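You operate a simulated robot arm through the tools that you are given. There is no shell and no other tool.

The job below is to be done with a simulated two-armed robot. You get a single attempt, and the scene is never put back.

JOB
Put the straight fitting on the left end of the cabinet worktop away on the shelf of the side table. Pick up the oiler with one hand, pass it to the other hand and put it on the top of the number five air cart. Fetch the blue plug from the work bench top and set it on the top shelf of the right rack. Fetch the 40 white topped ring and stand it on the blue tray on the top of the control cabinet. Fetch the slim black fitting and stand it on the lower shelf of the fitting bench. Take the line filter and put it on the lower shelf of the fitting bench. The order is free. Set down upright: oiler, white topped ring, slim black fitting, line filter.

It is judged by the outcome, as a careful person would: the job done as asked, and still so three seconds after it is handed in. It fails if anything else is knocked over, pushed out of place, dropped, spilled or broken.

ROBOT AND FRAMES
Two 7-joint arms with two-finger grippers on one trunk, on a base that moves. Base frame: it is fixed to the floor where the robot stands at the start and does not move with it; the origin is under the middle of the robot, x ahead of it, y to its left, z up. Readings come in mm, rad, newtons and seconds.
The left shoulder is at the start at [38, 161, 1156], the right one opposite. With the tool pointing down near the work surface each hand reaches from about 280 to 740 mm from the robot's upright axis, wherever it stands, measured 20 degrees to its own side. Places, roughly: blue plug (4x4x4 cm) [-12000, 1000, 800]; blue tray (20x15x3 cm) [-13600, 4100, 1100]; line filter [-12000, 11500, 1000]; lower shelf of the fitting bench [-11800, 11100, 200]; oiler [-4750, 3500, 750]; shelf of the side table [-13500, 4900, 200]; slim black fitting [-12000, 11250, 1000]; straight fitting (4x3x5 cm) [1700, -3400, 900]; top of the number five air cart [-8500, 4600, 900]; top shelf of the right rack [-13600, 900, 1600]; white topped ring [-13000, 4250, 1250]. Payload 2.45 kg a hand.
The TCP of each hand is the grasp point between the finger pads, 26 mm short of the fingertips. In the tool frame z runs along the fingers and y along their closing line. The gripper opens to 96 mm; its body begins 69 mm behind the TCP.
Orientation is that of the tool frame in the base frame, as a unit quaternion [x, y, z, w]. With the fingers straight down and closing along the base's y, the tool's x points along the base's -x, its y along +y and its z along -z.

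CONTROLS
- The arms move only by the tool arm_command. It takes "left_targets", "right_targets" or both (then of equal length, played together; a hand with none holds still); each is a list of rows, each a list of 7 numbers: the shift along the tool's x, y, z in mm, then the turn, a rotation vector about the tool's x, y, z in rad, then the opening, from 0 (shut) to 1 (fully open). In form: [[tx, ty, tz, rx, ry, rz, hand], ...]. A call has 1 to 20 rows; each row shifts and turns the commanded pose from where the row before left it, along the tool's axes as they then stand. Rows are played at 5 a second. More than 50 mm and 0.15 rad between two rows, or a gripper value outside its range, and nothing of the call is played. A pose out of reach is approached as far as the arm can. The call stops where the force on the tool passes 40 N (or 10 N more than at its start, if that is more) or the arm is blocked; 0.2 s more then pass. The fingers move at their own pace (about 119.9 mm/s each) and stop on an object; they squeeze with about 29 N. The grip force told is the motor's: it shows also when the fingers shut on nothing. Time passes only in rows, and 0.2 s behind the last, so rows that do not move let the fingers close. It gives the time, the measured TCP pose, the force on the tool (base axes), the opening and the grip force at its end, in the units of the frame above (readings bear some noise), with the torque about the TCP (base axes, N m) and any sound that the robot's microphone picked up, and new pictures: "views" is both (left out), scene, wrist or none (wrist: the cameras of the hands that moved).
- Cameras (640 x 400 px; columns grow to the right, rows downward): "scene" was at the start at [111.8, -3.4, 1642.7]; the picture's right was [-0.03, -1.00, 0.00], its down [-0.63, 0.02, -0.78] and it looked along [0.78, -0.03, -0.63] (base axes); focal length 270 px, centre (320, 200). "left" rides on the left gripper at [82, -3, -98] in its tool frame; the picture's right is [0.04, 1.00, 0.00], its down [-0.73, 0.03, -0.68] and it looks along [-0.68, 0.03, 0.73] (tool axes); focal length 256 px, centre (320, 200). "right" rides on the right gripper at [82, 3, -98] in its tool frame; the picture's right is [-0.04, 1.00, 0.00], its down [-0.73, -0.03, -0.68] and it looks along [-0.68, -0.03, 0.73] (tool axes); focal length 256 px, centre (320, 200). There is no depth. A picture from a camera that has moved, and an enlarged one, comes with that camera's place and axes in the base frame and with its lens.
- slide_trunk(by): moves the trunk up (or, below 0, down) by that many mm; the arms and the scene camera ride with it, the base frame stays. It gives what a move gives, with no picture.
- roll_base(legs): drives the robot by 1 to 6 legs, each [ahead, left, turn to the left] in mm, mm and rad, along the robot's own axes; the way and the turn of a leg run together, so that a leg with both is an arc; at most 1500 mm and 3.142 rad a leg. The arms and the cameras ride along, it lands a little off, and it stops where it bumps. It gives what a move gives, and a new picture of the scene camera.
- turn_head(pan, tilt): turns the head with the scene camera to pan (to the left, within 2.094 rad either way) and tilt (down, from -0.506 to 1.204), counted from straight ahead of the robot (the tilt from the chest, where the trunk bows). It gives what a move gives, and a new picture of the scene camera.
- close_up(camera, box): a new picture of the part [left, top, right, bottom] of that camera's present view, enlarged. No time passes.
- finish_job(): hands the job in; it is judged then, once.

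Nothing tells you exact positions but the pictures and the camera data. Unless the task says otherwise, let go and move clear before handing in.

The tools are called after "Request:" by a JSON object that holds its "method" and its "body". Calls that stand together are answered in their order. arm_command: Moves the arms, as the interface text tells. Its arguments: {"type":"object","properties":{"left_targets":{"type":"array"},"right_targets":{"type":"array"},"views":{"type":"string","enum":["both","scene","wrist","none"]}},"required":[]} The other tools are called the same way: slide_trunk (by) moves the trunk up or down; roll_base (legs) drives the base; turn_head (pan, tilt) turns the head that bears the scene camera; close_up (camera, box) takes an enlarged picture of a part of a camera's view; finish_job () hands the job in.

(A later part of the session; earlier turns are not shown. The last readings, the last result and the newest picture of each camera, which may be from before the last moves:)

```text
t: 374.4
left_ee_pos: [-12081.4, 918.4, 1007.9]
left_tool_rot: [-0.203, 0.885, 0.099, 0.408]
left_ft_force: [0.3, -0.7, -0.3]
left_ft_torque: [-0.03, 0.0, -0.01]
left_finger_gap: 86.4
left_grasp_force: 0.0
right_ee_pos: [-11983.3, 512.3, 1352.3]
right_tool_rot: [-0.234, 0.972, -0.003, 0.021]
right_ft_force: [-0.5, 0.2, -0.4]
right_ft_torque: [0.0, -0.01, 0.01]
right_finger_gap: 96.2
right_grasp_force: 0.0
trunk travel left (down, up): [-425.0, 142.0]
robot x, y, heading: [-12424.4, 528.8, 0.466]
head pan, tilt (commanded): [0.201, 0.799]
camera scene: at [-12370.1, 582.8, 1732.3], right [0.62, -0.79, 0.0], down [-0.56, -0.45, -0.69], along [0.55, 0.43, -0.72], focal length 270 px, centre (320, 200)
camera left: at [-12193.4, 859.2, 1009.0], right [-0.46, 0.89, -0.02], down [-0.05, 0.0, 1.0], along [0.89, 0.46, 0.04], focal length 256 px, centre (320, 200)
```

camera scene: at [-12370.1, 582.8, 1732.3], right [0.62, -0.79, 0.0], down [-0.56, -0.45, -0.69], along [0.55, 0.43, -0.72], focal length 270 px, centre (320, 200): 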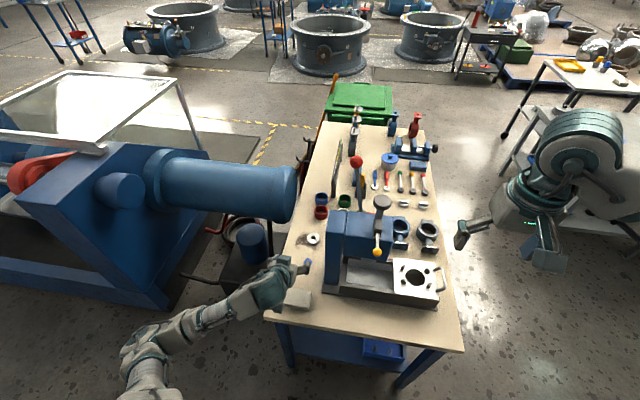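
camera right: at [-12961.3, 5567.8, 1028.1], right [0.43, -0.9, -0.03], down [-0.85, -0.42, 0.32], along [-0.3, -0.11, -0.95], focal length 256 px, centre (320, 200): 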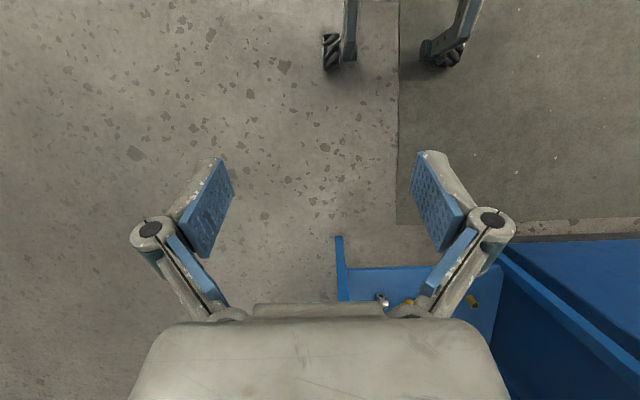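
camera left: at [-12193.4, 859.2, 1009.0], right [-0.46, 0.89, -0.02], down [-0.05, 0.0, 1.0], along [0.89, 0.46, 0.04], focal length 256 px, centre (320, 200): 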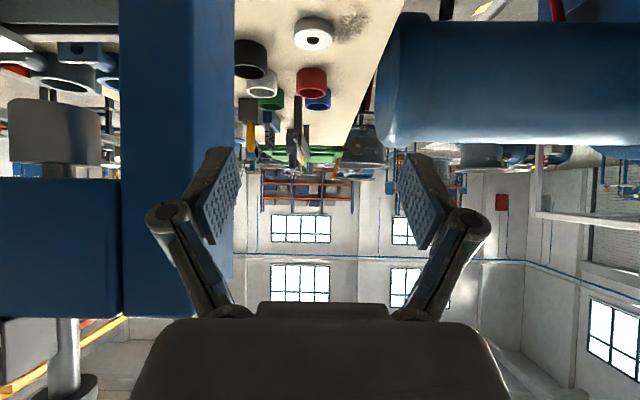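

Request:
{"method": "arm_command", "body": {"left_targets": [[14.9, -4, 39, 0, 0, 0, 0.75], [14.9, -4, 39, 0, 0, 0, 0.75], [14.9, -4, 39, 0, 0, 0, 0.75], [0, 0, 0, 0, 0, 0, 0.75]], "views": "both"}}

Request:
{"method": "close_up", "body": {"camera": "scene", "box": [240, 200, 400, 320]}}

```text
t: 375.4
left_ee_pos: [-12020.7, 931.3, 900.1]
left_tool_rot: [-0.202, 0.885, 0.1, 0.407]
left_ft_force: [-0.2, -0.4, 0.0]
left_ft_torque: [0.0, -0.02, 0.03]
left_finger_gap: 72.0
left_grasp_force: 0.1
right_ee_pos: [-11982.8, 509.2, 1352.6]
right_tool_rot: [-0.234, 0.972, -0.002, 0.021]
right_ft_force: [-0.4, -0.5, 0.3]
right_ft_torque: [-0.02, 0.02, 0.02]
right_finger_gap: 96.2
right_grasp_force: 0.1
trunk travel left (down, up): [-425.0, 142.0]
robot x, y, heading: [-12422.8, 530.0, 0.464]
head pan, tilt (commanded): [0.201, 0.799]
camera scene: at [-12367.6, 576.8, 1732.4], right [0.62, -0.79, 0.0], down [-0.57, -0.44, -0.69], along [0.55, 0.43, -0.72], focal length 270 px, centre (320, 200)
camera left: at [-12133.7, 872.5, 899.5], right [-0.46, 0.89, -0.02], down [-0.05, 0.0, 1.0], along [0.89, 0.46, 0.04], focal length 256 px, centre (320, 200)
```

scene: 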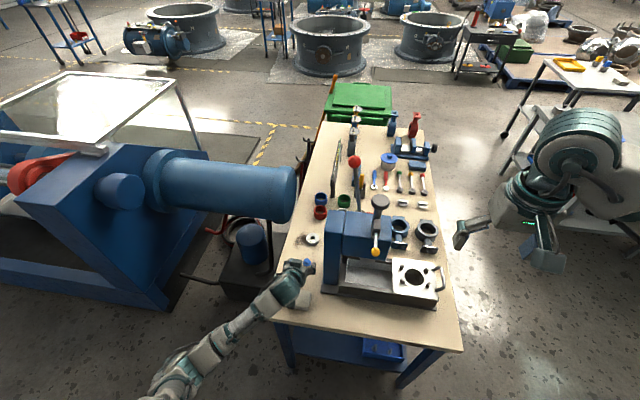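
left: 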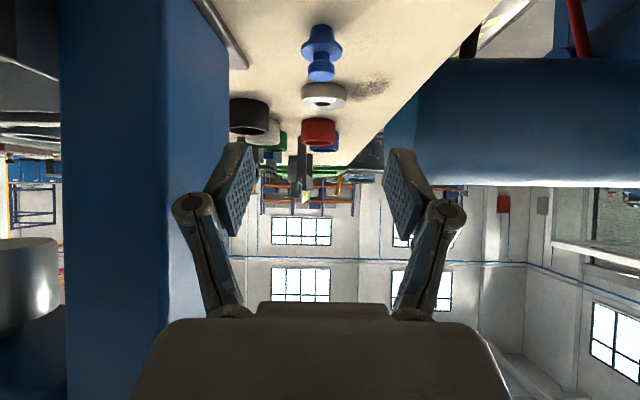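

```text
3.33 times, centred on (320, 260) of scene
camera zoom: at [-12367.6, 576.8, 1732.4], right [0.62, -0.79, 0.0], down [-0.57, -0.44, -0.69], along [0.55, 0.43, -0.72], focal length 902 px, centre (320, 0)
```

zoom: 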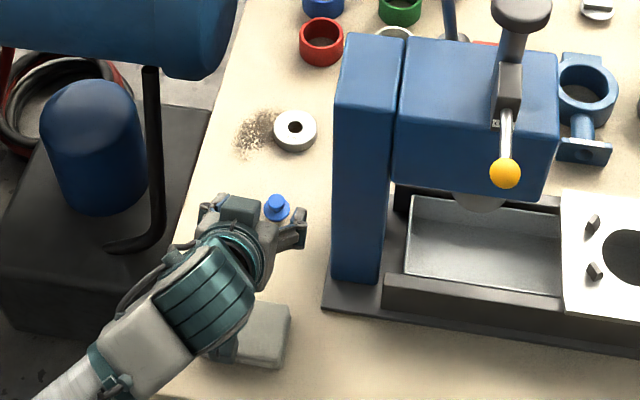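

The plug stands between the fingers' path, its flange about 40 mm wide at z ≈ 790, bench top near 776. I narrow the opening to 62 mm to stay off the press base and move in.

Request:
{"method": "arm_command", "body": {"left_targets": [[10.6, 1.1, 38, 0, 0, 0, 0.65], [10.6, 1.1, 38, 0, 0, 0, 0.65], [0, 0, 0, 0, 0, 0, 0.65]], "views": "both"}}

Request:
{"method": "close_up", "body": {"camera": "scene", "box": [260, 220, 360, 300]}}

```text
t: 376.2
left_ee_pos: [-11985.6, 953.2, 834.9]
left_tool_rot: [-0.202, 0.884, 0.101, 0.408]
left_ft_force: [0.4, 0.5, -0.5]
left_ft_torque: [0.01, 0.01, 0.01]
left_finger_gap: 62.4
left_grasp_force: 0.1
right_ee_pos: [-11983.9, 510.1, 1352.3]
right_tool_rot: [-0.235, 0.972, -0.002, 0.021]
right_ft_force: [0.2, 0.8, 0.2]
right_ft_torque: [-0.04, -0.02, -0.04]
right_finger_gap: 95.9
right_grasp_force: 0.0
trunk travel left (down, up): [-425.0, 142.0]
robot x, y, heading: [-12425.7, 532.1, 0.469]
head pan, tilt (commanded): [0.201, 0.799]
camera scene: at [-12367.7, 576.5, 1732.4], right [0.62, -0.79, 0.0], down [-0.57, -0.44, -0.69], along [0.55, 0.43, -0.72], focal length 270 px, centre (320, 200)
camera left: at [-12096.8, 893.8, 834.8], right [-0.46, 0.89, -0.02], down [-0.05, 0.0, 1.0], along [0.89, 0.46, 0.04], focal length 256 px, centre (320, 200)
```

scene: 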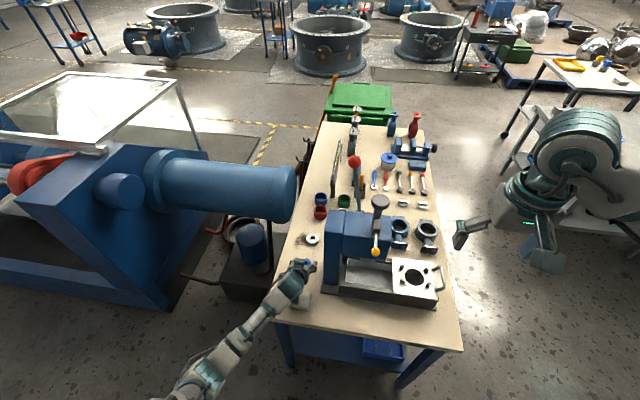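
left: 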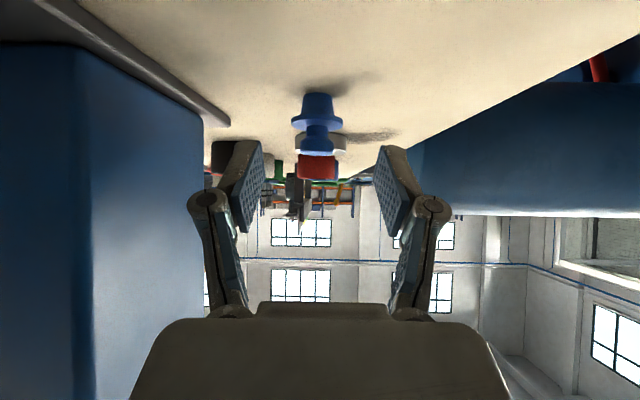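

```text
5.00 times, centred on (310, 260) of scene
camera zoom: at [-12367.7, 576.5, 1732.4], right [0.62, -0.79, 0.0], down [-0.57, -0.44, -0.69], along [0.55, 0.43, -0.72], focal length 1353 px, centre (370, -100)
```

zoom: 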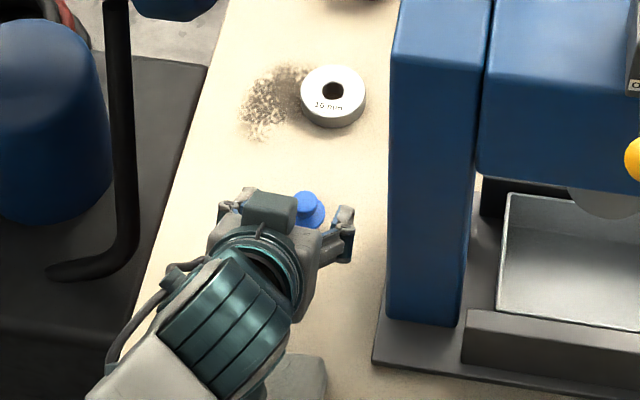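

Request:
{"method": "arm_command", "body": {"left_targets": [[5, -0.8, 17, 0, 0, 0, 0.65], [4.8, -0.7, 16.3, 0, 0, 0, 0.65], [0, 0, 0, 0, 0, 0, 0.65]], "views": "wrist"}}

```text
t: 376.8
left_ee_pos: [-11967.5, 956.6, 821.2]
left_tool_rot: [-0.201, 0.882, 0.103, 0.414]
left_ft_force: [-8.6, -4.3, 17.9]
left_ft_torque: [-1.14, 2.63, -0.02]
left_finger_gap: 62.5
left_grasp_force: 0.0
right_ee_pos: [-11984.4, 503.2, 1352.8]
right_tool_rot: [-0.234, 0.972, 0.001, 0.023]
right_ft_force: [-0.1, -0.1, -0.5]
right_ft_torque: [0.03, 0.01, -0.02]
right_finger_gap: 96.1
right_grasp_force: 0.1
trunk travel left (down, up): [-425.0, 142.0]
robot x, y, heading: [-12427.6, 528.0, 0.462]
head pan, tilt (commanded): [0.201, 0.799]
stopped in row 2 (left hand): the force on the tool passed its limit at 55 N (the readings are from after the stop); the commanded pose is now the measured one
camera left: at [-12079.8, 896.7, 819.7], right [-0.46, 0.89, -0.02], down [-0.06, -0.01, 1.0], along [0.88, 0.46, 0.06], focal length 256 px, centre (320, 200)
```

left: 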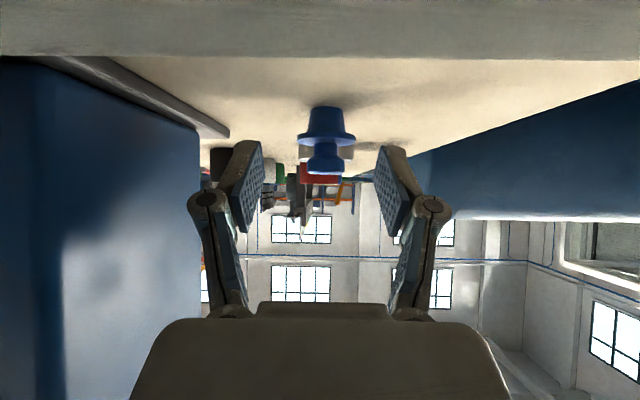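

Contact: the camera housing under the hand touched the grey block on the bench, behind the plug. I lift straight up, reduce the tilt to about 25° so the camera clears the block, and check.

Request:
{"method": "arm_command", "body": {"left_targets": [[-23, 0, -19, 0, 0, 0, 0.65], [-31, 0, -25, 0, 0, 0, 0.65], [0, 0, 0, 0, 0.145, 0, 0.65], [0, 0, 0, 0, 0.145, 0, 0.65], [0, 0, 0, 0, 0.145, 0, 0.65], [0, 0, 0, 0, 0, 0, 0.65]], "views": "both"}}

Request:
{"method": "close_up", "body": {"camera": "scene", "box": [240, 220, 360, 320]}}

```text
t: 378.1
left_ee_pos: [-11965.9, 956.6, 887.8]
left_tool_rot: [-0.218, 0.951, 0.056, 0.213]
left_ft_force: [0.4, 0.2, 0.4]
left_ft_torque: [-0.02, 0.03, 0.0]
left_finger_gap: 62.3
left_grasp_force: 0.1
right_ee_pos: [-11983.4, 506.5, 1351.1]
right_tool_rot: [-0.235, 0.972, 0.0, 0.022]
right_ft_force: [-0.1, -0.5, 0.0]
right_ft_torque: [0.02, -0.03, 0.01]
right_finger_gap: 96.2
right_grasp_force: 0.1
trunk travel left (down, up): [-425.0, 142.0]
robot x, y, heading: [-12426.2, 527.4, 0.461]
head pan, tilt (commanded): [0.201, 0.799]
camera scene: at [-12364.2, 573.4, 1732.4], right [0.62, -0.79, 0.0], down [-0.57, -0.44, -0.69], along [0.55, 0.43, -0.72], focal length 270 px, centre (320, 200)
camera left: at [-12067.0, 902.5, 941.6], right [-0.47, 0.88, 0.0], down [0.33, 0.18, 0.93], along [0.82, 0.44, -0.37], focal length 256 px, centre (320, 200)
```

scene: 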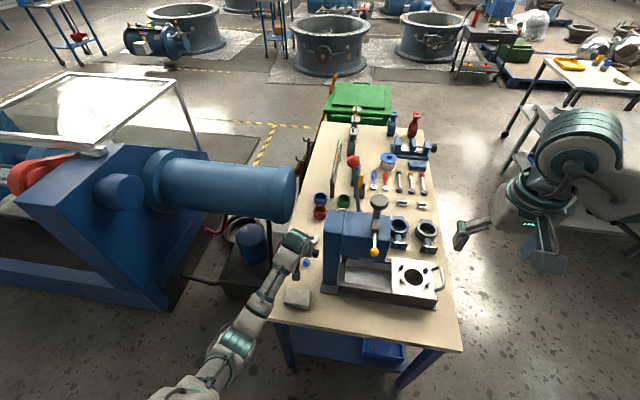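
left: 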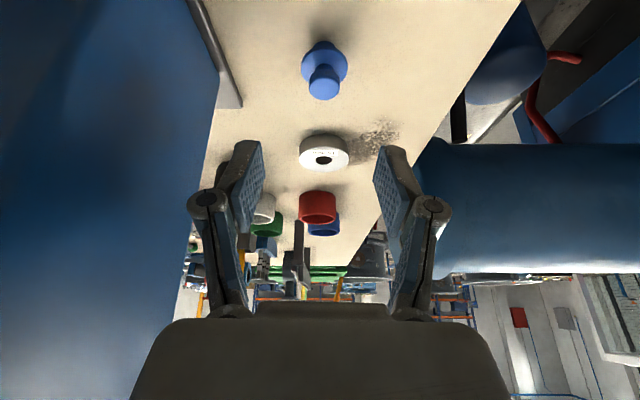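

```text
4.00 times, centred on (300, 270) of scene
camera zoom: at [-12364.2, 573.4, 1732.4], right [0.62, -0.79, 0.0], down [-0.57, -0.44, -0.69], along [0.55, 0.43, -0.72], focal length 1082 px, centre (400, -80)
```

zoom: 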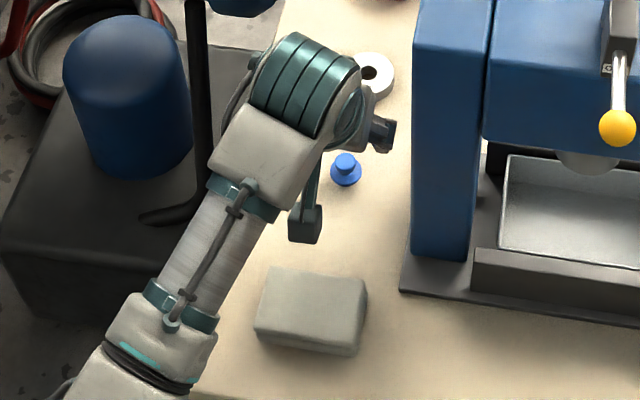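

The block looks undisturbed, and the strut with the camera box is visible, so I know the clearance now. Descending to the plug with the 25° tilt.

Request:
{"method": "arm_command", "body": {"left_targets": [[13, 0.7, 31, 0, 0, 0, 0.65], [13, 0.6, 31, 0, 0, 0, 0.65], [3, 0.2, 8, 0, 0, 0, 0.65], [0, 0, 0, 0, 0, 0, 0.65]], "views": "wrist"}}

```text
t: 379.1
left_ee_pos: [-11962.6, 961.0, 811.2]
left_tool_rot: [-0.218, 0.951, 0.055, 0.213]
left_ft_force: [-0.6, 0.0, -0.5]
left_ft_torque: [0.02, 0.0, 0.0]
left_finger_gap: 62.7
left_grasp_force: 0.0
right_ee_pos: [-11984.6, 506.2, 1352.2]
right_tool_rot: [-0.234, 0.972, 0.0, 0.022]
right_ft_force: [1.0, -0.3, 0.0]
right_ft_torque: [0.0, 0.04, 0.01]
right_finger_gap: 95.7
right_grasp_force: 0.0
trunk travel left (down, up): [-425.0, 142.0]
robot x, y, heading: [-12426.4, 528.5, 0.462]
head pan, tilt (commanded): [0.201, 0.799]
camera left: at [-12064.5, 906.5, 864.3], right [-0.47, 0.88, 0.0], down [0.33, 0.18, 0.93], along [0.82, 0.44, -0.37], focal length 256 px, centre (320, 200)
```

left: 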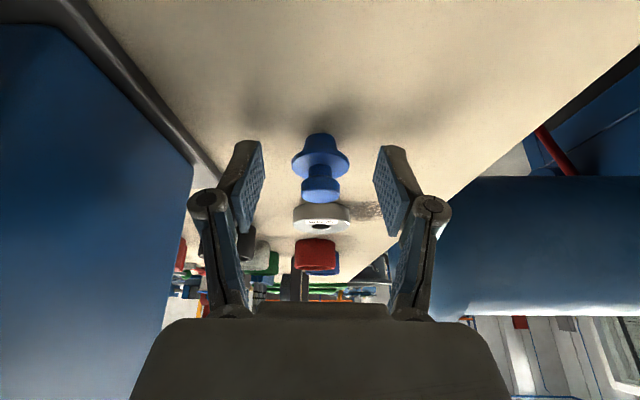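

Request:
{"method": "arm_command", "body": {"left_targets": [[1.7, 0, 3.6, 0, 0, 0, 0.65], [0, 0, 0, 0, 0, 0, 0.4], [0, 0, 0, 0, 0, 0, 0.2], [0, 0, 0, 0, 0, 0, 0], [0, 0, 0, 0, 0, 0, 0], [0, 0, 0, 0, 0, 0, 0]], "views": "wrist"}}

```text
t: 380.6
left_ee_pos: [-11962.5, 960.6, 808.0]
left_tool_rot: [-0.218, 0.95, 0.055, 0.214]
left_ft_force: [4.4, -5.2, 10.9]
left_ft_torque: [-0.34, -0.21, -0.02]
left_finger_gap: 28.4
left_grasp_force: 29.4
right_ee_pos: [-11983.3, 504.8, 1352.4]
right_tool_rot: [-0.234, 0.972, -0.001, 0.021]
right_ft_force: [0.5, 0.2, 0.0]
right_ft_torque: [0.0, -0.01, -0.02]
right_finger_gap: 96.1
right_grasp_force: 0.1
trunk travel left (down, up): [-425.0, 142.0]
robot x, y, heading: [-12423.9, 527.3, 0.465]
head pan, tilt (commanded): [0.201, 0.799]
camera left: at [-12064.0, 905.4, 861.7], right [-0.47, 0.88, 0.0], down [0.32, 0.18, 0.93], along [0.82, 0.44, -0.37], focal length 256 px, centre (320, 200)
```

left: 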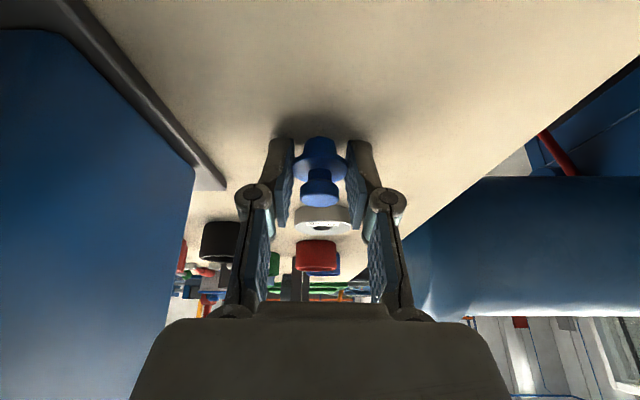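

Gripped at 28 mm. Lifting the plug straight up.

Request:
{"method": "arm_command", "body": {"left_targets": [[-6.4, 0, -13.6, 0, 0, 0, 0], [-13, 0, -27, 0, 0, 0, 0], [-19, 0, -40, 0, 0, 0, 0], [-19, 0, -40, 0, 0, 0, 0], [-19, 0, -40, 0, 0, 0, 0], [0, 0, 0, 0, 0, 0, 0]], "views": "both"}}

```text
t: 381.9
left_ee_pos: [-11962.0, 958.6, 985.1]
left_tool_rot: [-0.218, 0.951, 0.057, 0.213]
left_ft_force: [0.9, -0.2, -0.8]
left_ft_torque: [-0.02, 0.0, -0.02]
left_finger_gap: 28.1
left_grasp_force: 29.1
right_ee_pos: [-11984.1, 506.3, 1351.2]
right_tool_rot: [-0.235, 0.972, 0.0, 0.021]
right_ft_force: [-0.8, 0.7, 0.1]
right_ft_torque: [0.0, 0.0, -0.01]
right_finger_gap: 96.1
right_grasp_force: 0.1
trunk travel left (down, up): [-425.0, 142.0]
robot x, y, heading: [-12426.6, 529.2, 0.47]
head pan, tilt (commanded): [0.201, 0.799]
camera scene: at [-12363.9, 573.2, 1732.4], right [0.62, -0.79, 0.0], down [-0.57, -0.44, -0.69], along [0.55, 0.43, -0.72], focal length 270 px, centre (320, 200)
camera left: at [-12062.9, 904.6, 1038.0], right [-0.47, 0.88, 0.0], down [0.33, 0.18, 0.93], along [0.82, 0.44, -0.37], focal length 256 px, centre (320, 200)
```

scene: 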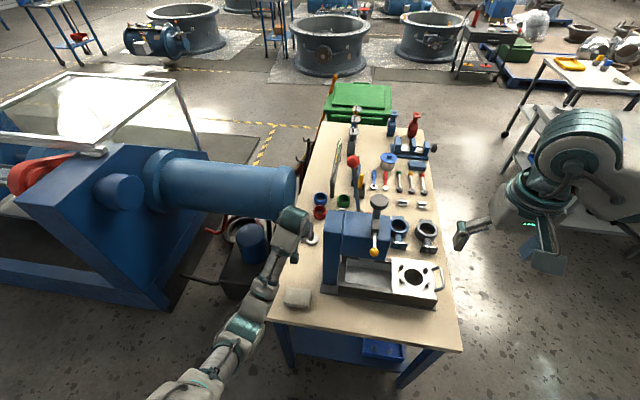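
left: 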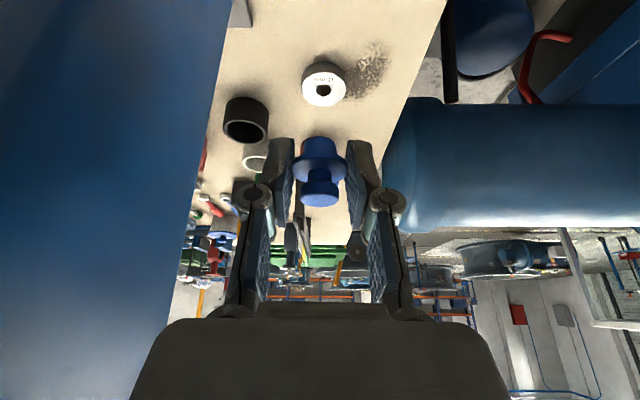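

The plug is secure. I back away from the bench, draw the left hand in, and turn around in the aisle to face the rack.

Request:
{"method": "roll_base", "body": {"legs": [[-80, 0, 0]]}}

Request:
{"method": "arm_command", "body": {"left_targets": [[38, 0, -18, 0, 0, 0, 0], [38, 0, -18, 0, 0, 0, 0], [38, 0, -18, 0, 0, 0, 0], [38, 0, -18, 0, 0, 0, 0], [0, 0, 0, 0, 0, 0, 0]], "views": "none"}}

Request:
{"method": "turn_head", "body": {"pan": 0.0, "tilt": 0.3}}

```text
t: 383.0
left_ee_pos: [-12028.4, 926.2, 983.6]
left_tool_rot: [-0.219, 0.951, 0.056, 0.211]
left_ft_force: [-0.2, -0.3, 0.0]
left_ft_torque: [0.0, 0.01, -0.02]
left_finger_gap: 28.6
left_grasp_force: 28.8
right_ee_pos: [-12047.9, 473.2, 1350.2]
right_tool_rot: [-0.234, 0.972, 0.0, 0.02]
right_ft_force: [0.4, 0.3, 0.3]
right_ft_torque: [0.01, -0.02, 0.01]
right_finger_gap: 96.2
right_grasp_force: 0.0
trunk travel left (down, up): [-425.0, 142.0]
robot x, y, heading: [-12492.4, 492.9, 0.461]
head pan, tilt (commanded): [0.201, 0.799]
camera scene: at [-12426.8, 541.0, 1731.9], right [0.62, -0.79, 0.0], down [-0.57, -0.44, -0.69], along [0.54, 0.43, -0.72], focal length 270 px, centre (320, 200)
```

scene: 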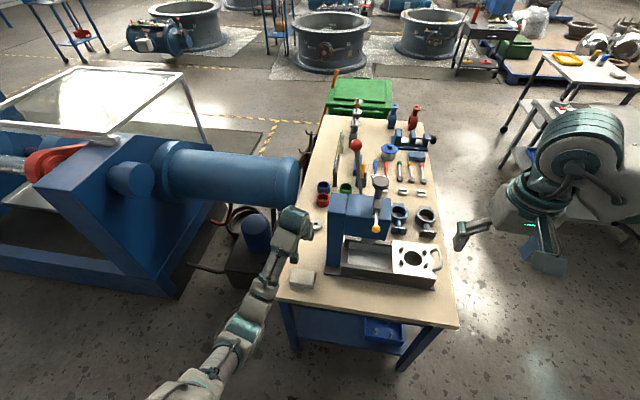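

```text
t: 384.2
left_ee_pos: [-12186.2, 850.6, 986.1]
left_tool_rot: [-0.221, 0.95, 0.055, 0.213]
left_ft_force: [0.1, 0.1, 0.5]
left_ft_torque: [-0.01, -0.03, 0.02]
left_finger_gap: 28.7
left_grasp_force: 28.9
right_ee_pos: [-12058.5, 471.7, 1354.0]
right_tool_rot: [-0.234, 0.972, -0.002, 0.024]
right_ft_force: [0.2, -0.1, 0.1]
right_ft_torque: [0.01, -0.02, 0.0]
right_finger_gap: 95.9
right_grasp_force: 0.0
trunk travel left (down, up): [-425.0, 142.0]
robot x, y, heading: [-12497.1, 496.4, 0.464]
head pan, tilt (commanded): [0.201, 0.799]
```

```text
t: 385.1
left_ee_pos: [-12185.1, 849.6, 987.2]
left_tool_rot: [-0.219, 0.95, 0.057, 0.214]
left_ft_force: [0.3, 0.6, 0.1]
left_ft_torque: [-0.03, -0.03, 0.01]
left_finger_gap: 28.9
left_grasp_force: 28.7
right_ee_pos: [-12057.8, 469.9, 1354.1]
right_tool_rot: [-0.234, 0.972, -0.001, 0.023]
right_ft_force: [-0.7, 0.0, -0.1]
right_ft_torque: [-0.01, -0.01, -0.04]
right_finger_gap: 96.1
right_grasp_force: 0.1
trunk travel left (down, up): [-425.0, 142.0]
robot x, y, heading: [-12493.5, 495.6, 0.46]
head pan, tilt (commanded): [0.0, 0.3]
camera scene: at [-12415.7, 530.6, 1776.7], right [0.45, -0.89, 0.0], down [-0.27, -0.13, -0.95], along [0.85, 0.43, -0.3], focal length 270 px, centre (320, 200)
```

scene: 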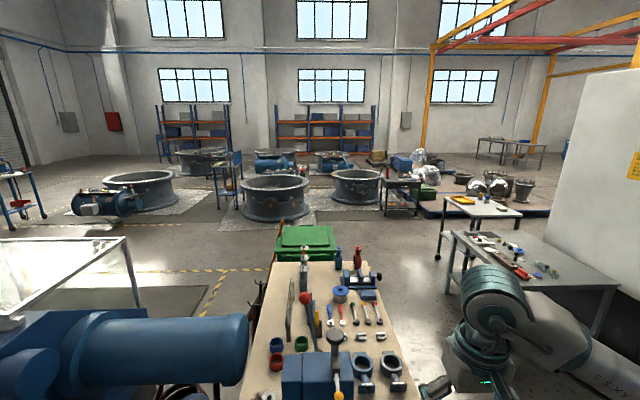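

The aisle is too narrow to turn here with the elbows out. I'll slide to the open floor beyond the bench end, turn there, and come back facing the rack.

Request:
{"method": "roll_base", "body": {"legs": [[-70, 0, 0], [0, -1280, 0], [250, 0, 0]]}}

Request:
{"method": "turn_head", "body": {"pan": -1.2, "tilt": 0.5}}

```text
t: 393.7
left_ee_pos: [-11441.8, -221.8, 988.2]
left_tool_rot: [-0.225, 0.949, 0.058, 0.215]
left_ft_force: [-0.8, -0.5, -1.3]
left_ft_torque: [0.01, 0.06, 0.0]
left_finger_gap: 28.7
left_grasp_force: 29.2
right_ee_pos: [-11312.0, -601.0, 1355.5]
right_tool_rot: [-0.239, 0.971, 0.0, 0.024]
right_ft_force: [0.5, -0.5, 0.4]
right_ft_torque: [0.0, 0.01, -0.01]
right_finger_gap: 95.8
right_grasp_force: 0.0
trunk travel left (down, up): [-425.0, 142.0]
robot x, y, heading: [-11745.4, -582.3, 0.48]
head pan, tilt (commanded): [0.0, 0.3]
camera scene: at [-11670.1, -544.2, 1776.9], right [0.46, -0.89, 0.0], down [-0.26, -0.14, -0.95], along [0.85, 0.44, -0.3], focal length 270 px, centre (320, 200)
```

scene: 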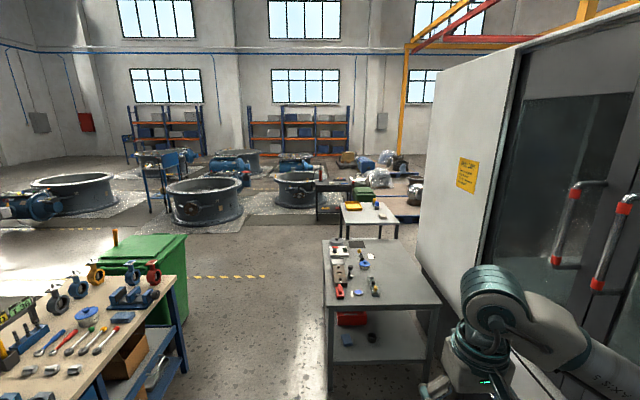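

```text
t: 395.1
left_ee_pos: [-11441.6, -222.4, 987.4]
left_tool_rot: [-0.225, 0.949, 0.057, 0.215]
left_ft_force: [-0.1, 0.3, 0.7]
left_ft_torque: [0.02, 0.02, -0.01]
left_finger_gap: 28.7
left_grasp_force: 28.9
right_ee_pos: [-11311.3, -601.8, 1355.6]
right_tool_rot: [-0.24, 0.971, 0.0, 0.023]
right_ft_force: [-0.1, 0.5, 0.4]
right_ft_torque: [0.01, 0.0, -0.03]
right_finger_gap: 96.0
right_grasp_force: 0.1
trunk travel left (down, up): [-425.0, 142.0]
robot x, y, heading: [-11746.6, -584.7, 0.475]
head pan, tilt (commanded): [-1.201, 0.499]
camera scene: at [-11682.0, -646.5, 1758.5], right [-0.66, -0.75, 0.0], down [-0.36, 0.32, -0.88], along [0.66, -0.58, -0.48], focal length 270 px, centre (320, 200)
```

scene: 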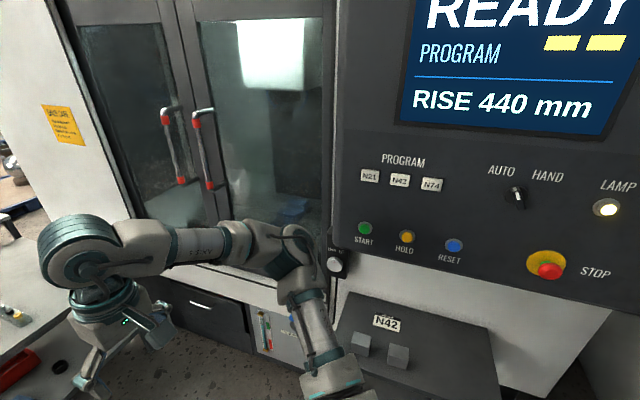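

The CNC control panel is closer than I thought, so I shift 400 mm back toward the middle before turning around.

Request:
{"method": "roll_base", "body": {"legs": [[-50, 400, 0], [0, 0, 3.13]]}}

Request:
{"method": "turn_head", "body": {"pan": 0.0, "tilt": 0.2}}

```text
t: 404.9
left_ee_pos: [-12288.8, -595.4, 988.3]
left_tool_rot: [0.951, 0.215, -0.215, 0.058]
left_ft_force: [-1.1, 0.6, -0.7]
left_ft_torque: [-0.09, 0.02, 0.03]
left_finger_gap: 28.8
left_grasp_force: 28.9
right_ee_pos: [-12413.4, -213.0, 1353.3]
right_tool_rot: [0.973, 0.23, -0.023, 0.002]
right_ft_force: [-0.8, 0.0, -0.5]
right_ft_torque: [-0.03, -0.01, -0.03]
right_finger_gap: 95.9
right_grasp_force: 0.0
trunk travel left (down, up): [-425.0, 142.0]
robot x, y, heading: [-11974.9, -247.7, -2.684]
head pan, tilt (commanded): [-1.201, 0.499]
camera scene: at [-12039.6, -172.7, 1757.9], right [0.68, 0.74, 0.0], down [0.36, -0.33, -0.87], along [-0.64, 0.59, -0.49], focal length 270 px, centre (320, 200)
```

scene: 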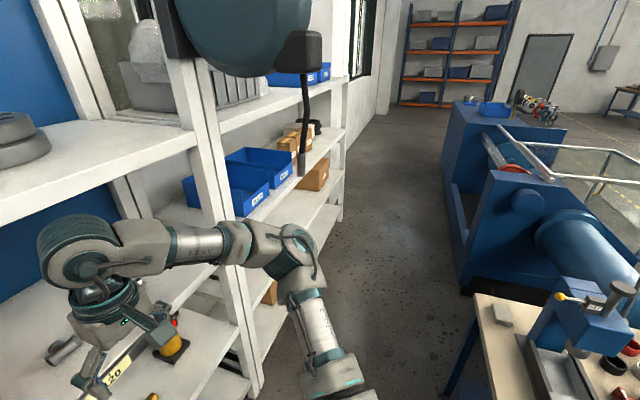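

```text
t: 406.3
left_ee_pos: [-12283.2, -602.3, 988.5]
left_tool_rot: [0.951, 0.214, -0.217, 0.054]
left_ft_force: [0.1, 0.2, -0.7]
left_ft_torque: [-0.02, -0.03, 0.01]
left_finger_gap: 28.8
left_grasp_force: 29.1
right_ee_pos: [-12405.4, -222.5, 1357.0]
right_tool_rot: [0.973, 0.23, -0.025, -0.002]
right_ft_force: [1.1, -0.6, 0.1]
right_ft_torque: [0.04, 0.01, -0.02]
right_finger_gap: 96.0
right_grasp_force: 0.1
trunk travel left (down, up): [-425.0, 142.0]
robot x, y, heading: [-11977.0, -250.9, -2.689]
head pan, tilt (commanded): [0.0, 0.201]
camera scene: at [-12049.0, -290.0, 1786.0], right [-0.44, 0.9, 0.0], down [0.18, 0.09, -0.98], along [-0.88, -0.43, -0.2], focal length 270 px, centre (320, 200)
```

scene: 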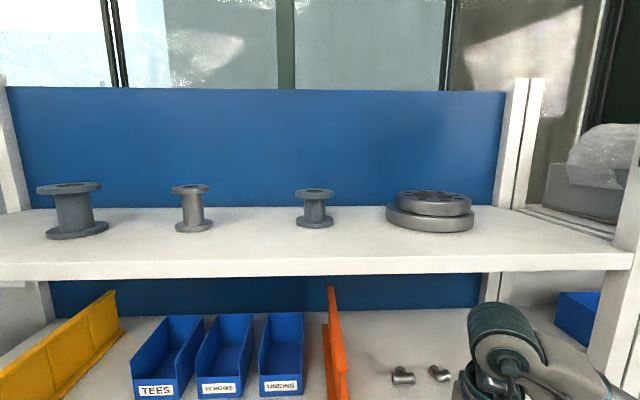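

I must pass a hose reel hanging at the post between the racks. I lower the trunk so the hands go beneath it, then slide right along the aisle to the right rack.

Request:
{"method": "slide_trunk", "body": {"by": -260}}

Request:
{"method": "roll_base", "body": {"legs": [[70, 0, 0.011], [0, -900, 0]]}}

Request:
{"method": "turn_head", "body": {"pan": -0.3, "tilt": -0.1}}

```text
t: 409.0
left_ee_pos: [-12283.2, -600.5, 730.2]
left_tool_rot: [0.95, 0.215, -0.217, 0.056]
left_ft_force: [-0.4, 0.1, 0.7]
left_ft_torque: [0.02, 0.01, -0.05]
left_finger_gap: 28.4
left_grasp_force: 29.4
right_ee_pos: [-12406.5, -218.7, 1096.7]
right_tool_rot: [0.973, 0.23, -0.026, 0.0]
right_ft_force: [-0.5, 0.0, 0.0]
right_ft_torque: [0.0, -0.03, -0.02]
right_finger_gap: 96.2
right_grasp_force: 0.0
trunk travel left (down, up): [-165.0, 402.0]
robot x, y, heading: [-11976.3, -247.6, -2.686]
head pan, tilt (commanded): [0.0, 0.201]
```

```text
t: 414.4
left_ee_pos: [-12751.9, 175.1, 727.9]
left_tool_rot: [0.95, 0.217, -0.215, 0.056]
left_ft_force: [-0.7, 0.1, 0.7]
left_ft_torque: [0.01, -0.02, 0.0]
left_finger_gap: 29.1
left_grasp_force: 29.6
right_ee_pos: [-12876.5, 555.2, 1096.3]
right_tool_rot: [0.973, 0.231, -0.026, -0.001]
right_ft_force: [-0.2, 0.1, -1.2]
right_ft_torque: [0.0, 0.0, 0.01]
right_finger_gap: 95.9
right_grasp_force: 0.1
trunk travel left (down, up): [-165.0, 402.0]
robot x, y, heading: [-12445.9, 528.5, -2.684]
head pan, tilt (commanded): [0.0, 0.201]
camera scene: at [-12652.6, 423.7, 1517.3], right [-0.45, 0.9, 0.0], down [0.18, 0.09, -0.98], along [-0.88, -0.44, -0.2], focal length 270 px, centre (320, 200)
```

scene: 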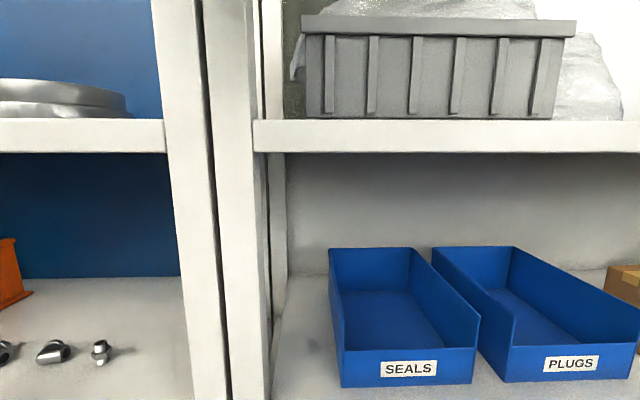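

```text
t: 415.1
left_ee_pos: [-12752.4, 176.7, 730.2]
left_tool_rot: [0.95, 0.218, -0.217, 0.056]
left_ft_force: [0.6, 0.2, 0.3]
left_ft_torque: [-0.02, 0.0, 0.05]
left_finger_gap: 28.8
left_grasp_force: 29.1
right_ee_pos: [-12873.7, 558.6, 1096.9]
right_tool_rot: [0.972, 0.232, -0.028, 0.0]
right_ft_force: [-0.5, 0.2, 0.3]
right_ft_torque: [0.01, 0.05, 0.01]
right_finger_gap: 96.0
right_grasp_force: 0.1
trunk travel left (down, up): [-165.0, 402.0]
robot x, y, heading: [-12443.8, 529.0, -2.684]
head pan, tilt (commanded): [-0.3, -0.099]
camera scene: at [-12656.0, 452.9, 1544.6], right [-0.16, 0.99, 0.0], down [-0.09, -0.01, -1.0], along [-0.98, -0.16, 0.09], focal length 270 px, centre (320, 200)
```

scene: 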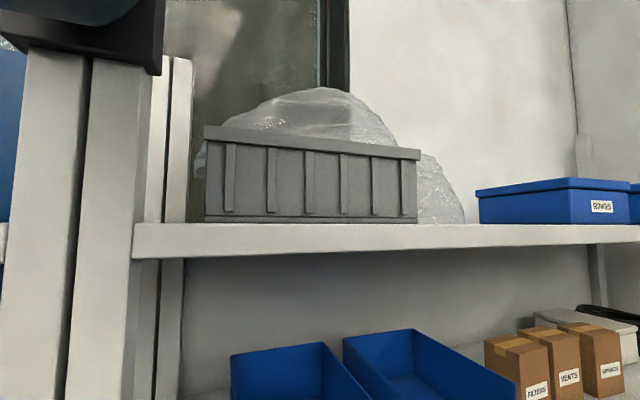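

The right rack's top shelf edge is at about z ≈ 1550. I slide further right, clear of the hose, then raise the trunk to look onto the shelf.

Request:
{"method": "roll_base", "body": {"legs": [[0, -780, 0]]}}

Request:
{"method": "slide_trunk", "body": {"by": 400}}

Request:
{"method": "turn_head", "body": {"pan": 0.1, "tilt": 0.35}}

```text
t: 419.2
left_ee_pos: [-13086.9, 855.4, 731.3]
left_tool_rot: [0.95, 0.216, -0.218, 0.054]
left_ft_force: [-0.2, -0.1, 0.0]
left_ft_torque: [0.01, -0.03, 0.02]
left_finger_gap: 29.0
left_grasp_force: 29.2
right_ee_pos: [-13210.9, 1238.4, 1097.8]
right_tool_rot: [0.972, 0.232, -0.028, 0.001]
right_ft_force: [-0.1, 0.6, 0.4]
right_ft_torque: [0.01, 0.01, 0.01]
right_finger_gap: 95.8
right_grasp_force: 0.1
trunk travel left (down, up): [-165.0, 402.0]
robot x, y, heading: [-12782.9, 1208.8, -2.682]
head pan, tilt (commanded): [-0.3, -0.099]
camera scene: at [-12992.6, 1131.1, 1544.7], right [-0.16, 0.99, 0.0], down [-0.09, -0.01, -1.0], along [-0.98, -0.16, 0.1], focal length 270 px, centre (320, 200)
```

scene: 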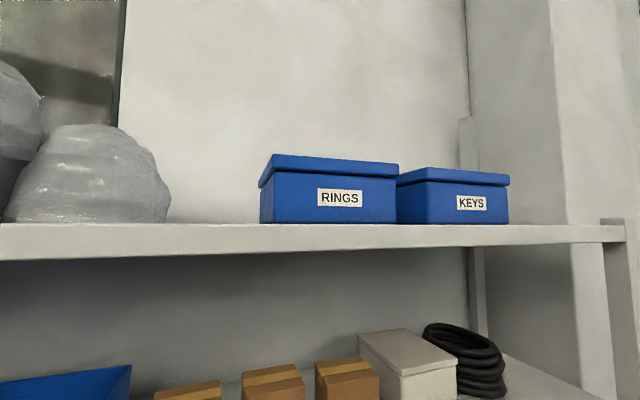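

```text
t: 423.1
left_ee_pos: [-13085.5, 856.9, 1133.2]
left_tool_rot: [0.95, 0.216, -0.219, 0.056]
left_ft_force: [-0.4, 0.7, -0.6]
left_ft_torque: [0.0, 0.02, 0.03]
left_finger_gap: 29.0
left_grasp_force: 29.0
right_ee_pos: [-13208.7, 1239.1, 1499.0]
right_tool_rot: [0.972, 0.231, -0.029, 0.001]
right_ft_force: [0.7, 0.6, 0.2]
right_ft_torque: [-0.02, -0.01, -0.02]
right_finger_gap: 96.0
right_grasp_force: 0.0
trunk travel left (down, up): [-565.0, 2.0]
robot x, y, heading: [-12781.1, 1209.2, -2.682]
head pan, tilt (commanded): [-0.3, -0.099]
```

```text
t: 424.0
left_ee_pos: [-13086.1, 857.2, 1131.8]
left_tool_rot: [0.949, 0.216, -0.22, 0.056]
left_ft_force: [0.0, 0.5, -0.7]
left_ft_torque: [0.02, 0.02, 0.04]
left_finger_gap: 28.8
left_grasp_force: 28.6
right_ee_pos: [-13207.5, 1238.2, 1499.5]
right_tool_rot: [0.972, 0.231, -0.028, 0.0]
right_ft_force: [0.1, 0.0, -0.1]
right_ft_torque: [0.04, 0.0, -0.01]
right_finger_gap: 96.1
right_grasp_force: 0.1
trunk travel left (down, up): [-565.0, 2.0]
robot x, y, heading: [-12782.6, 1209.4, -2.68]
head pan, tilt (commanded): [0.099, 0.351]
camera scene: at [-12846.5, 1166.3, 1911.8], right [-0.53, 0.85, 0.0], down [0.29, 0.18, -0.94], along [-0.8, -0.5, -0.35], focal length 270 px, centre (320, 200)
```

scene: 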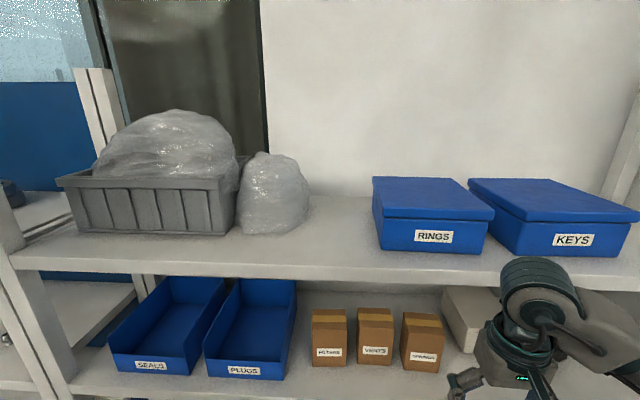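

There is a good free spot on the top shelf between the bag and the RINGS bin. I start raising the left hand in front of the rack, checking reach as it goes.

Request:
{"method": "arm_command", "body": {"left_targets": [[-19, 0, -40, 0, 0, 0, 0], [-19, 0, -40, 0, 0, 0, 0], [-19, 0, -40, 0, 0, 0, 0], [-19, 0, -40, 0, 0, 0, 0], [0, 0, 0, 0, 0, 0, 0]], "views": "none"}}

```text
t: 425.2
left_ee_pos: [-13086.9, 860.0, 1309.0]
left_tool_rot: [0.95, 0.216, -0.219, 0.057]
left_ft_force: [0.1, 0.6, 1.1]
left_ft_torque: [0.04, 0.01, -0.01]
left_finger_gap: 28.9
left_grasp_force: 29.1
right_ee_pos: [-13207.8, 1239.9, 1498.5]
right_tool_rot: [0.972, 0.232, -0.028, 0.001]
right_ft_force: [-0.5, 0.9, -0.7]
right_ft_torque: [0.02, -0.03, -0.02]
right_finger_gap: 95.9
right_grasp_force: 0.0
trunk travel left (down, up): [-565.0, 2.0]
robot x, y, heading: [-12783.1, 1210.8, -2.683]
head pan, tilt (commanded): [0.099, 0.351]
```

Reached without trouble. Continuing upward in the same way.

Request:
{"method": "arm_command", "body": {"left_targets": [[-19, 0, -40, 0, 0, 0, 0], [-19, 0, -40, 0, 0, 0, 0], [-19, 0, -40, 0, 0, 0, 0], [0, 0, 0, 0, 0, 0, 0]], "views": "none"}}

Request:
{"method": "arm_command", "body": {"left_targets": [[-19, 0, -40, 0, 0, 0, 0], [-19, 0, -40, 0, 0, 0, 0], [-19, 0, -40, 0, 0, 0, 0], [0, 0, 0, 0, 0, 0, 0]], "views": "both"}}

```text
t: 426.2
left_ee_pos: [-13083.7, 865.1, 1444.1]
left_tool_rot: [0.95, 0.217, -0.22, 0.057]
left_ft_force: [0.2, 0.2, -0.1]
left_ft_torque: [0.03, 0.0, 0.01]
left_finger_gap: 28.8
left_grasp_force: 28.7
right_ee_pos: [-13209.1, 1240.3, 1498.5]
right_tool_rot: [0.972, 0.231, -0.028, 0.0]
right_ft_force: [0.4, -0.1, -0.6]
right_ft_torque: [-0.05, 0.03, 0.01]
right_finger_gap: 96.1
right_grasp_force: 0.0
trunk travel left (down, up): [-565.0, 2.0]
robot x, y, heading: [-12781.4, 1212.2, -2.68]
head pan, tilt (commanded): [0.099, 0.351]
```

```text
t: 427.2
left_ee_pos: [-13082.7, 865.4, 1576.3]
left_tool_rot: [0.949, 0.217, -0.22, 0.057]
left_ft_force: [0.1, 0.4, -0.9]
left_ft_torque: [-0.02, 0.01, -0.01]
left_finger_gap: 29.0
left_grasp_force: 29.1
right_ee_pos: [-13209.1, 1240.2, 1497.6]
right_tool_rot: [0.972, 0.231, -0.028, 0.002]
right_ft_force: [-0.5, -0.7, -0.2]
right_ft_torque: [0.0, -0.03, 0.01]
right_finger_gap: 96.0
right_grasp_force: 0.1
trunk travel left (down, up): [-565.0, 2.0]
robot x, y, heading: [-12783.5, 1211.3, -2.682]
head pan, tilt (commanded): [0.099, 0.351]
camera scene: at [-12847.4, 1167.2, 1911.7], right [-0.53, 0.85, 0.0], down [0.29, 0.18, -0.94], along [-0.79, -0.5, -0.35], focal length 270 px, centre (320, 200)
camera left: at [-12978.9, 920.7, 1628.0], right [0.47, -0.88, 0.0], down [-0.31, -0.17, 0.93], along [-0.83, -0.44, -0.36], focal length 256 px, centre (320, 200)
```

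scene: 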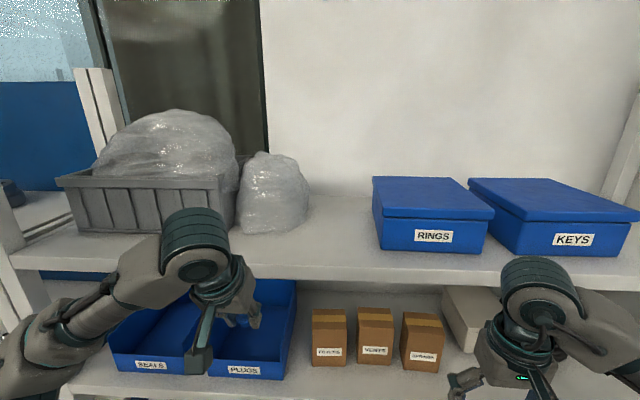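
left: 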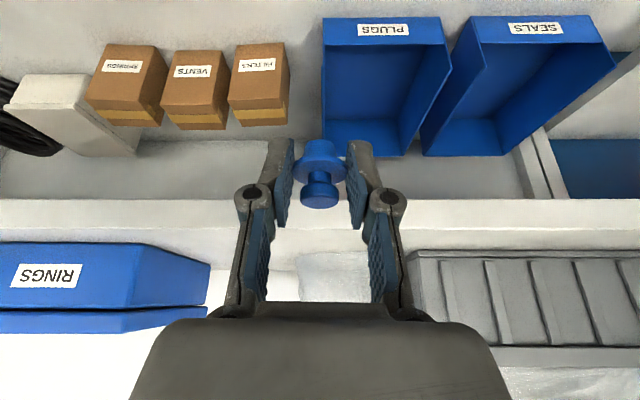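

The left arm reached z = 1576 without trouble. I raise it 45 mm more and tuck the right hand lower and back so it can't touch the rack, then roll in toward the free spot.

Request:
{"method": "arm_command", "body": {"left_targets": [[-10, 0, -21, 0, 0, 0, 0], [-10, 0, -21, 0, 0, 0, 0], [0, 0, 0, 0, 0, 0, 0], [0, 0, 0, 0, 0, 0, 0], [0, 0, 0, 0, 0, 0, 0], [0, 0, 0, 0, 0, 0, 0], [0, 0, 0, 0, 0, 0, 0], [0, 0, 0, 0, 0, 0, 0]], "right_targets": [[0, 0, 45, 0, 0, 0, 1], [0, 0, 45, 0, 0, 0, 1], [0, 0, 45, 0, 0, 0, 1], [0, 0, 45, 0, 0, 0, 1], [0, 0, 45, 0, 0, 0, 1], [30, 0, 0, 0, 0, 0, 1], [30, 0, 0, 0, 0, 0, 1], [0, 0, 0, 0, 0, 0, 1]], "views": "none"}}

Request:
{"method": "roll_base", "body": {"legs": [[140, -130, 0]]}}

```text
t: 429.0
left_ee_pos: [-13082.1, 866.1, 1621.5]
left_tool_rot: [0.95, 0.217, -0.22, 0.057]
left_ft_force: [-0.1, -0.1, 0.1]
left_ft_torque: [-0.02, -0.01, 0.02]
left_finger_gap: 28.7
left_grasp_force: 29.4
right_ee_pos: [-13168.2, 1265.9, 1269.4]
right_tool_rot: [0.973, 0.23, -0.029, 0.001]
right_ft_force: [0.0, -0.3, -0.2]
right_ft_torque: [-0.01, -0.02, 0.01]
right_finger_gap: 95.9
right_grasp_force: 0.1
trunk travel left (down, up): [-565.0, 2.0]
robot x, y, heading: [-12783.9, 1205.8, -2.681]
head pan, tilt (commanded): [0.099, 0.351]
```

```text
t: 430.5
left_ee_pos: [-13242.2, 889.4, 1619.9]
left_tool_rot: [0.948, 0.22, -0.224, 0.047]
left_ft_force: [0.4, -1.0, 0.6]
left_ft_torque: [0.19, 0.01, -0.09]
left_finger_gap: 28.7
left_grasp_force: 28.9
right_ee_pos: [-13332.6, 1292.4, 1274.0]
right_tool_rot: [0.972, 0.233, -0.032, -0.008]
right_ft_force: [0.6, -1.8, -0.1]
right_ft_torque: [0.11, 0.05, 0.04]
right_finger_gap: 96.2
right_grasp_force: 0.0
trunk travel left (down, up): [-565.0, 2.0]
robot x, y, heading: [-12959.8, 1257.5, -2.682]
head pan, tilt (commanded): [0.099, 0.351]
camera scene: at [-13001.6, 1178.8, 1911.2], right [-0.53, 0.85, 0.02], down [0.28, 0.2, -0.94], along [-0.8, -0.49, -0.35], focal length 270 px, centre (320, 200)
```

scene: 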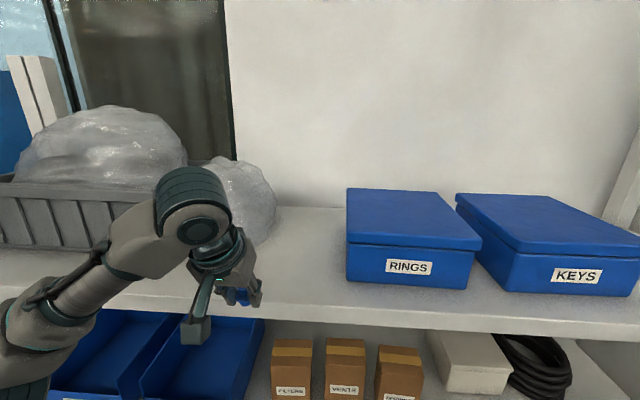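

Request:
{"method": "arm_command", "body": {"left_targets": [[0, 0, 0, 0, 0, 0, 0]], "views": "both"}}

```text
t: 431.1
left_ee_pos: [-13263.7, 938.2, 1627.1]
left_tool_rot: [0.949, 0.214, -0.221, 0.061]
left_ft_force: [-0.7, 1.2, -0.6]
left_ft_torque: [0.0, 0.05, 0.0]
left_finger_gap: 29.1
left_grasp_force: 29.0
right_ee_pos: [-13349.5, 1334.0, 1269.6]
right_tool_rot: [0.972, 0.232, -0.03, 0.006]
right_ft_force: [-0.7, 0.9, 0.4]
right_ft_torque: [0.0, 0.03, -0.01]
right_finger_gap: 96.0
right_grasp_force: 0.1
trunk travel left (down, up): [-565.0, 2.0]
robot x, y, heading: [-12964.2, 1262.9, -2.682]
head pan, tilt (commanded): [0.099, 0.351]
stopped in row 1 (left hand): the arm was blocked; the commanded pose is now the measured one
camera scene: at [-13040.6, 1245.7, 1911.6], right [-0.53, 0.85, -0.02], down [0.3, 0.17, -0.94], along [-0.79, -0.5, -0.34], focal length 270 px, centre (320, 200)
camera left: at [-13159.4, 992.8, 1677.7], right [0.47, -0.88, 0.0], down [-0.31, -0.16, 0.94], along [-0.83, -0.44, -0.35], focal length 256 px, centre (320, 200)
```

scene: 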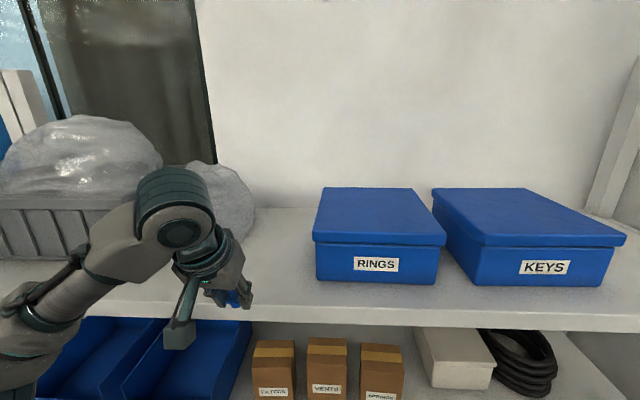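
left: 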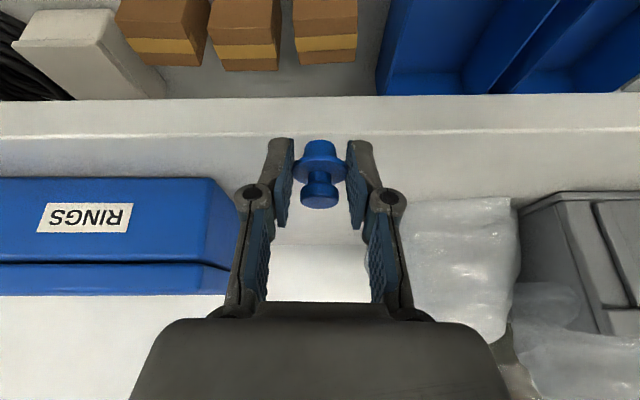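

The body sways at full height after driving, so I let it settle first, then move the hand forward over the shelf.

Request:
{"method": "arm_command", "body": {"left_targets": [[0, 0, 0, 0, 0, 0, 0], [0, 0, 0, 0, 0, 0, 0], [0, 0, 0, 0, 0, 0, 0], [0, 0, 0, 0, 0, 0, 0], [0, 0, 0, 0, 0, 0, 0], [0, 0, 0, 0, 0, 0, 0], [0, 0, 0, 0, 0, 0, 0], [0, 0, 0, 0, 0, 0, 0]], "views": "none"}}

Request:
{"method": "arm_command", "body": {"left_targets": [[-30, 0, 15, 0, 0, 0, 0], [-34, 0, 17, 0, 0, 0, 0], [-34, 0, 17, 0, 0, 0, 0], [-34, 0, 17, 0, 0, 0, 0], [0, 0, 0, 0, 0, 0, 0], [0, 0, 0, 0, 0, 0, 0]], "views": "both"}}

```text
t: 433.1
left_ee_pos: [-13264.2, 942.4, 1627.8]
left_tool_rot: [0.949, 0.214, -0.222, 0.062]
left_ft_force: [0.7, 1.1, 0.5]
left_ft_torque: [0.04, 0.02, 0.03]
left_finger_gap: 28.8
left_grasp_force: 29.3
right_ee_pos: [-13351.4, 1336.4, 1269.2]
right_tool_rot: [0.973, 0.23, -0.03, 0.006]
right_ft_force: [0.2, 0.2, -1.0]
right_ft_torque: [-0.01, -0.01, -0.02]
right_finger_gap: 96.1
right_grasp_force: 0.0
trunk travel left (down, up): [-565.0, 2.0]
robot x, y, heading: [-12966.2, 1266.4, -2.68]
head pan, tilt (commanded): [0.099, 0.351]
stopped in row 8 (left hand): the arm was blocked; the commanded pose is now the measured one
```

```text
t: 434.7
left_ee_pos: [-13389.7, 876.4, 1628.7]
left_tool_rot: [0.949, 0.215, -0.224, 0.062]
left_ft_force: [0.5, -0.7, 0.5]
left_ft_torque: [-0.07, -0.03, 0.04]
left_finger_gap: 28.6
left_grasp_force: 29.2
right_ee_pos: [-13343.8, 1334.8, 1271.7]
right_tool_rot: [0.972, 0.231, -0.031, 0.006]
right_ft_force: [-0.2, 0.9, -0.7]
right_ft_torque: [-0.03, 0.03, 0.03]
right_finger_gap: 96.0
right_grasp_force: 0.1
trunk travel left (down, up): [-565.0, 2.0]
robot x, y, heading: [-12964.7, 1264.2, -2.685]
head pan, tilt (commanded): [0.099, 0.351]
stopped in row 6 (left hand): the arm was blocked; the commanded pose is now the measured one
camera scene: at [-13025.5, 1215.2, 1911.7], right [-0.53, 0.85, 0.0], down [0.29, 0.19, -0.94], along [-0.8, -0.5, -0.35], focal length 270 px, centre (320, 200)
camera left: at [-13285.0, 931.2, 1678.4], right [0.47, -0.88, 0.0], down [-0.31, -0.16, 0.94], along [-0.83, -0.44, -0.35], focal length 256 px, centre (320, 200)
```

scene: 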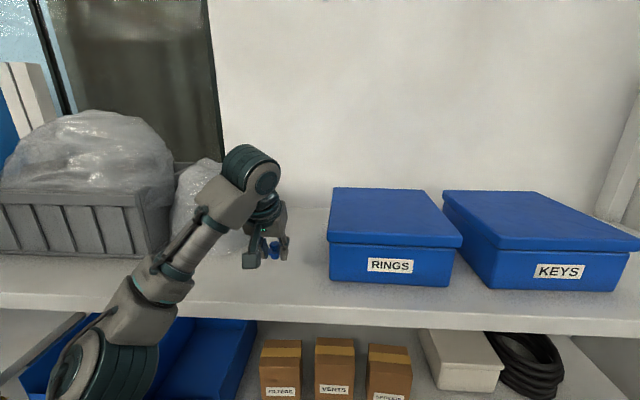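
left: 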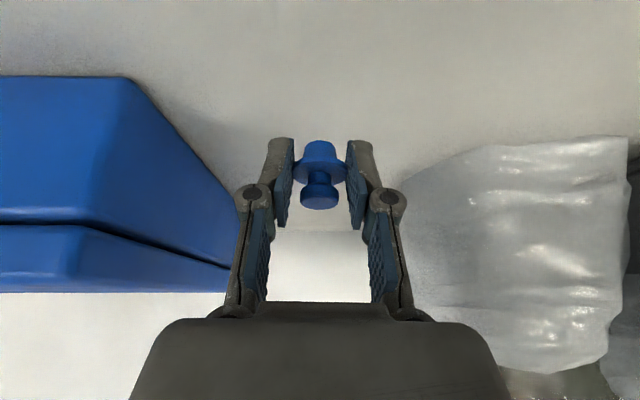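

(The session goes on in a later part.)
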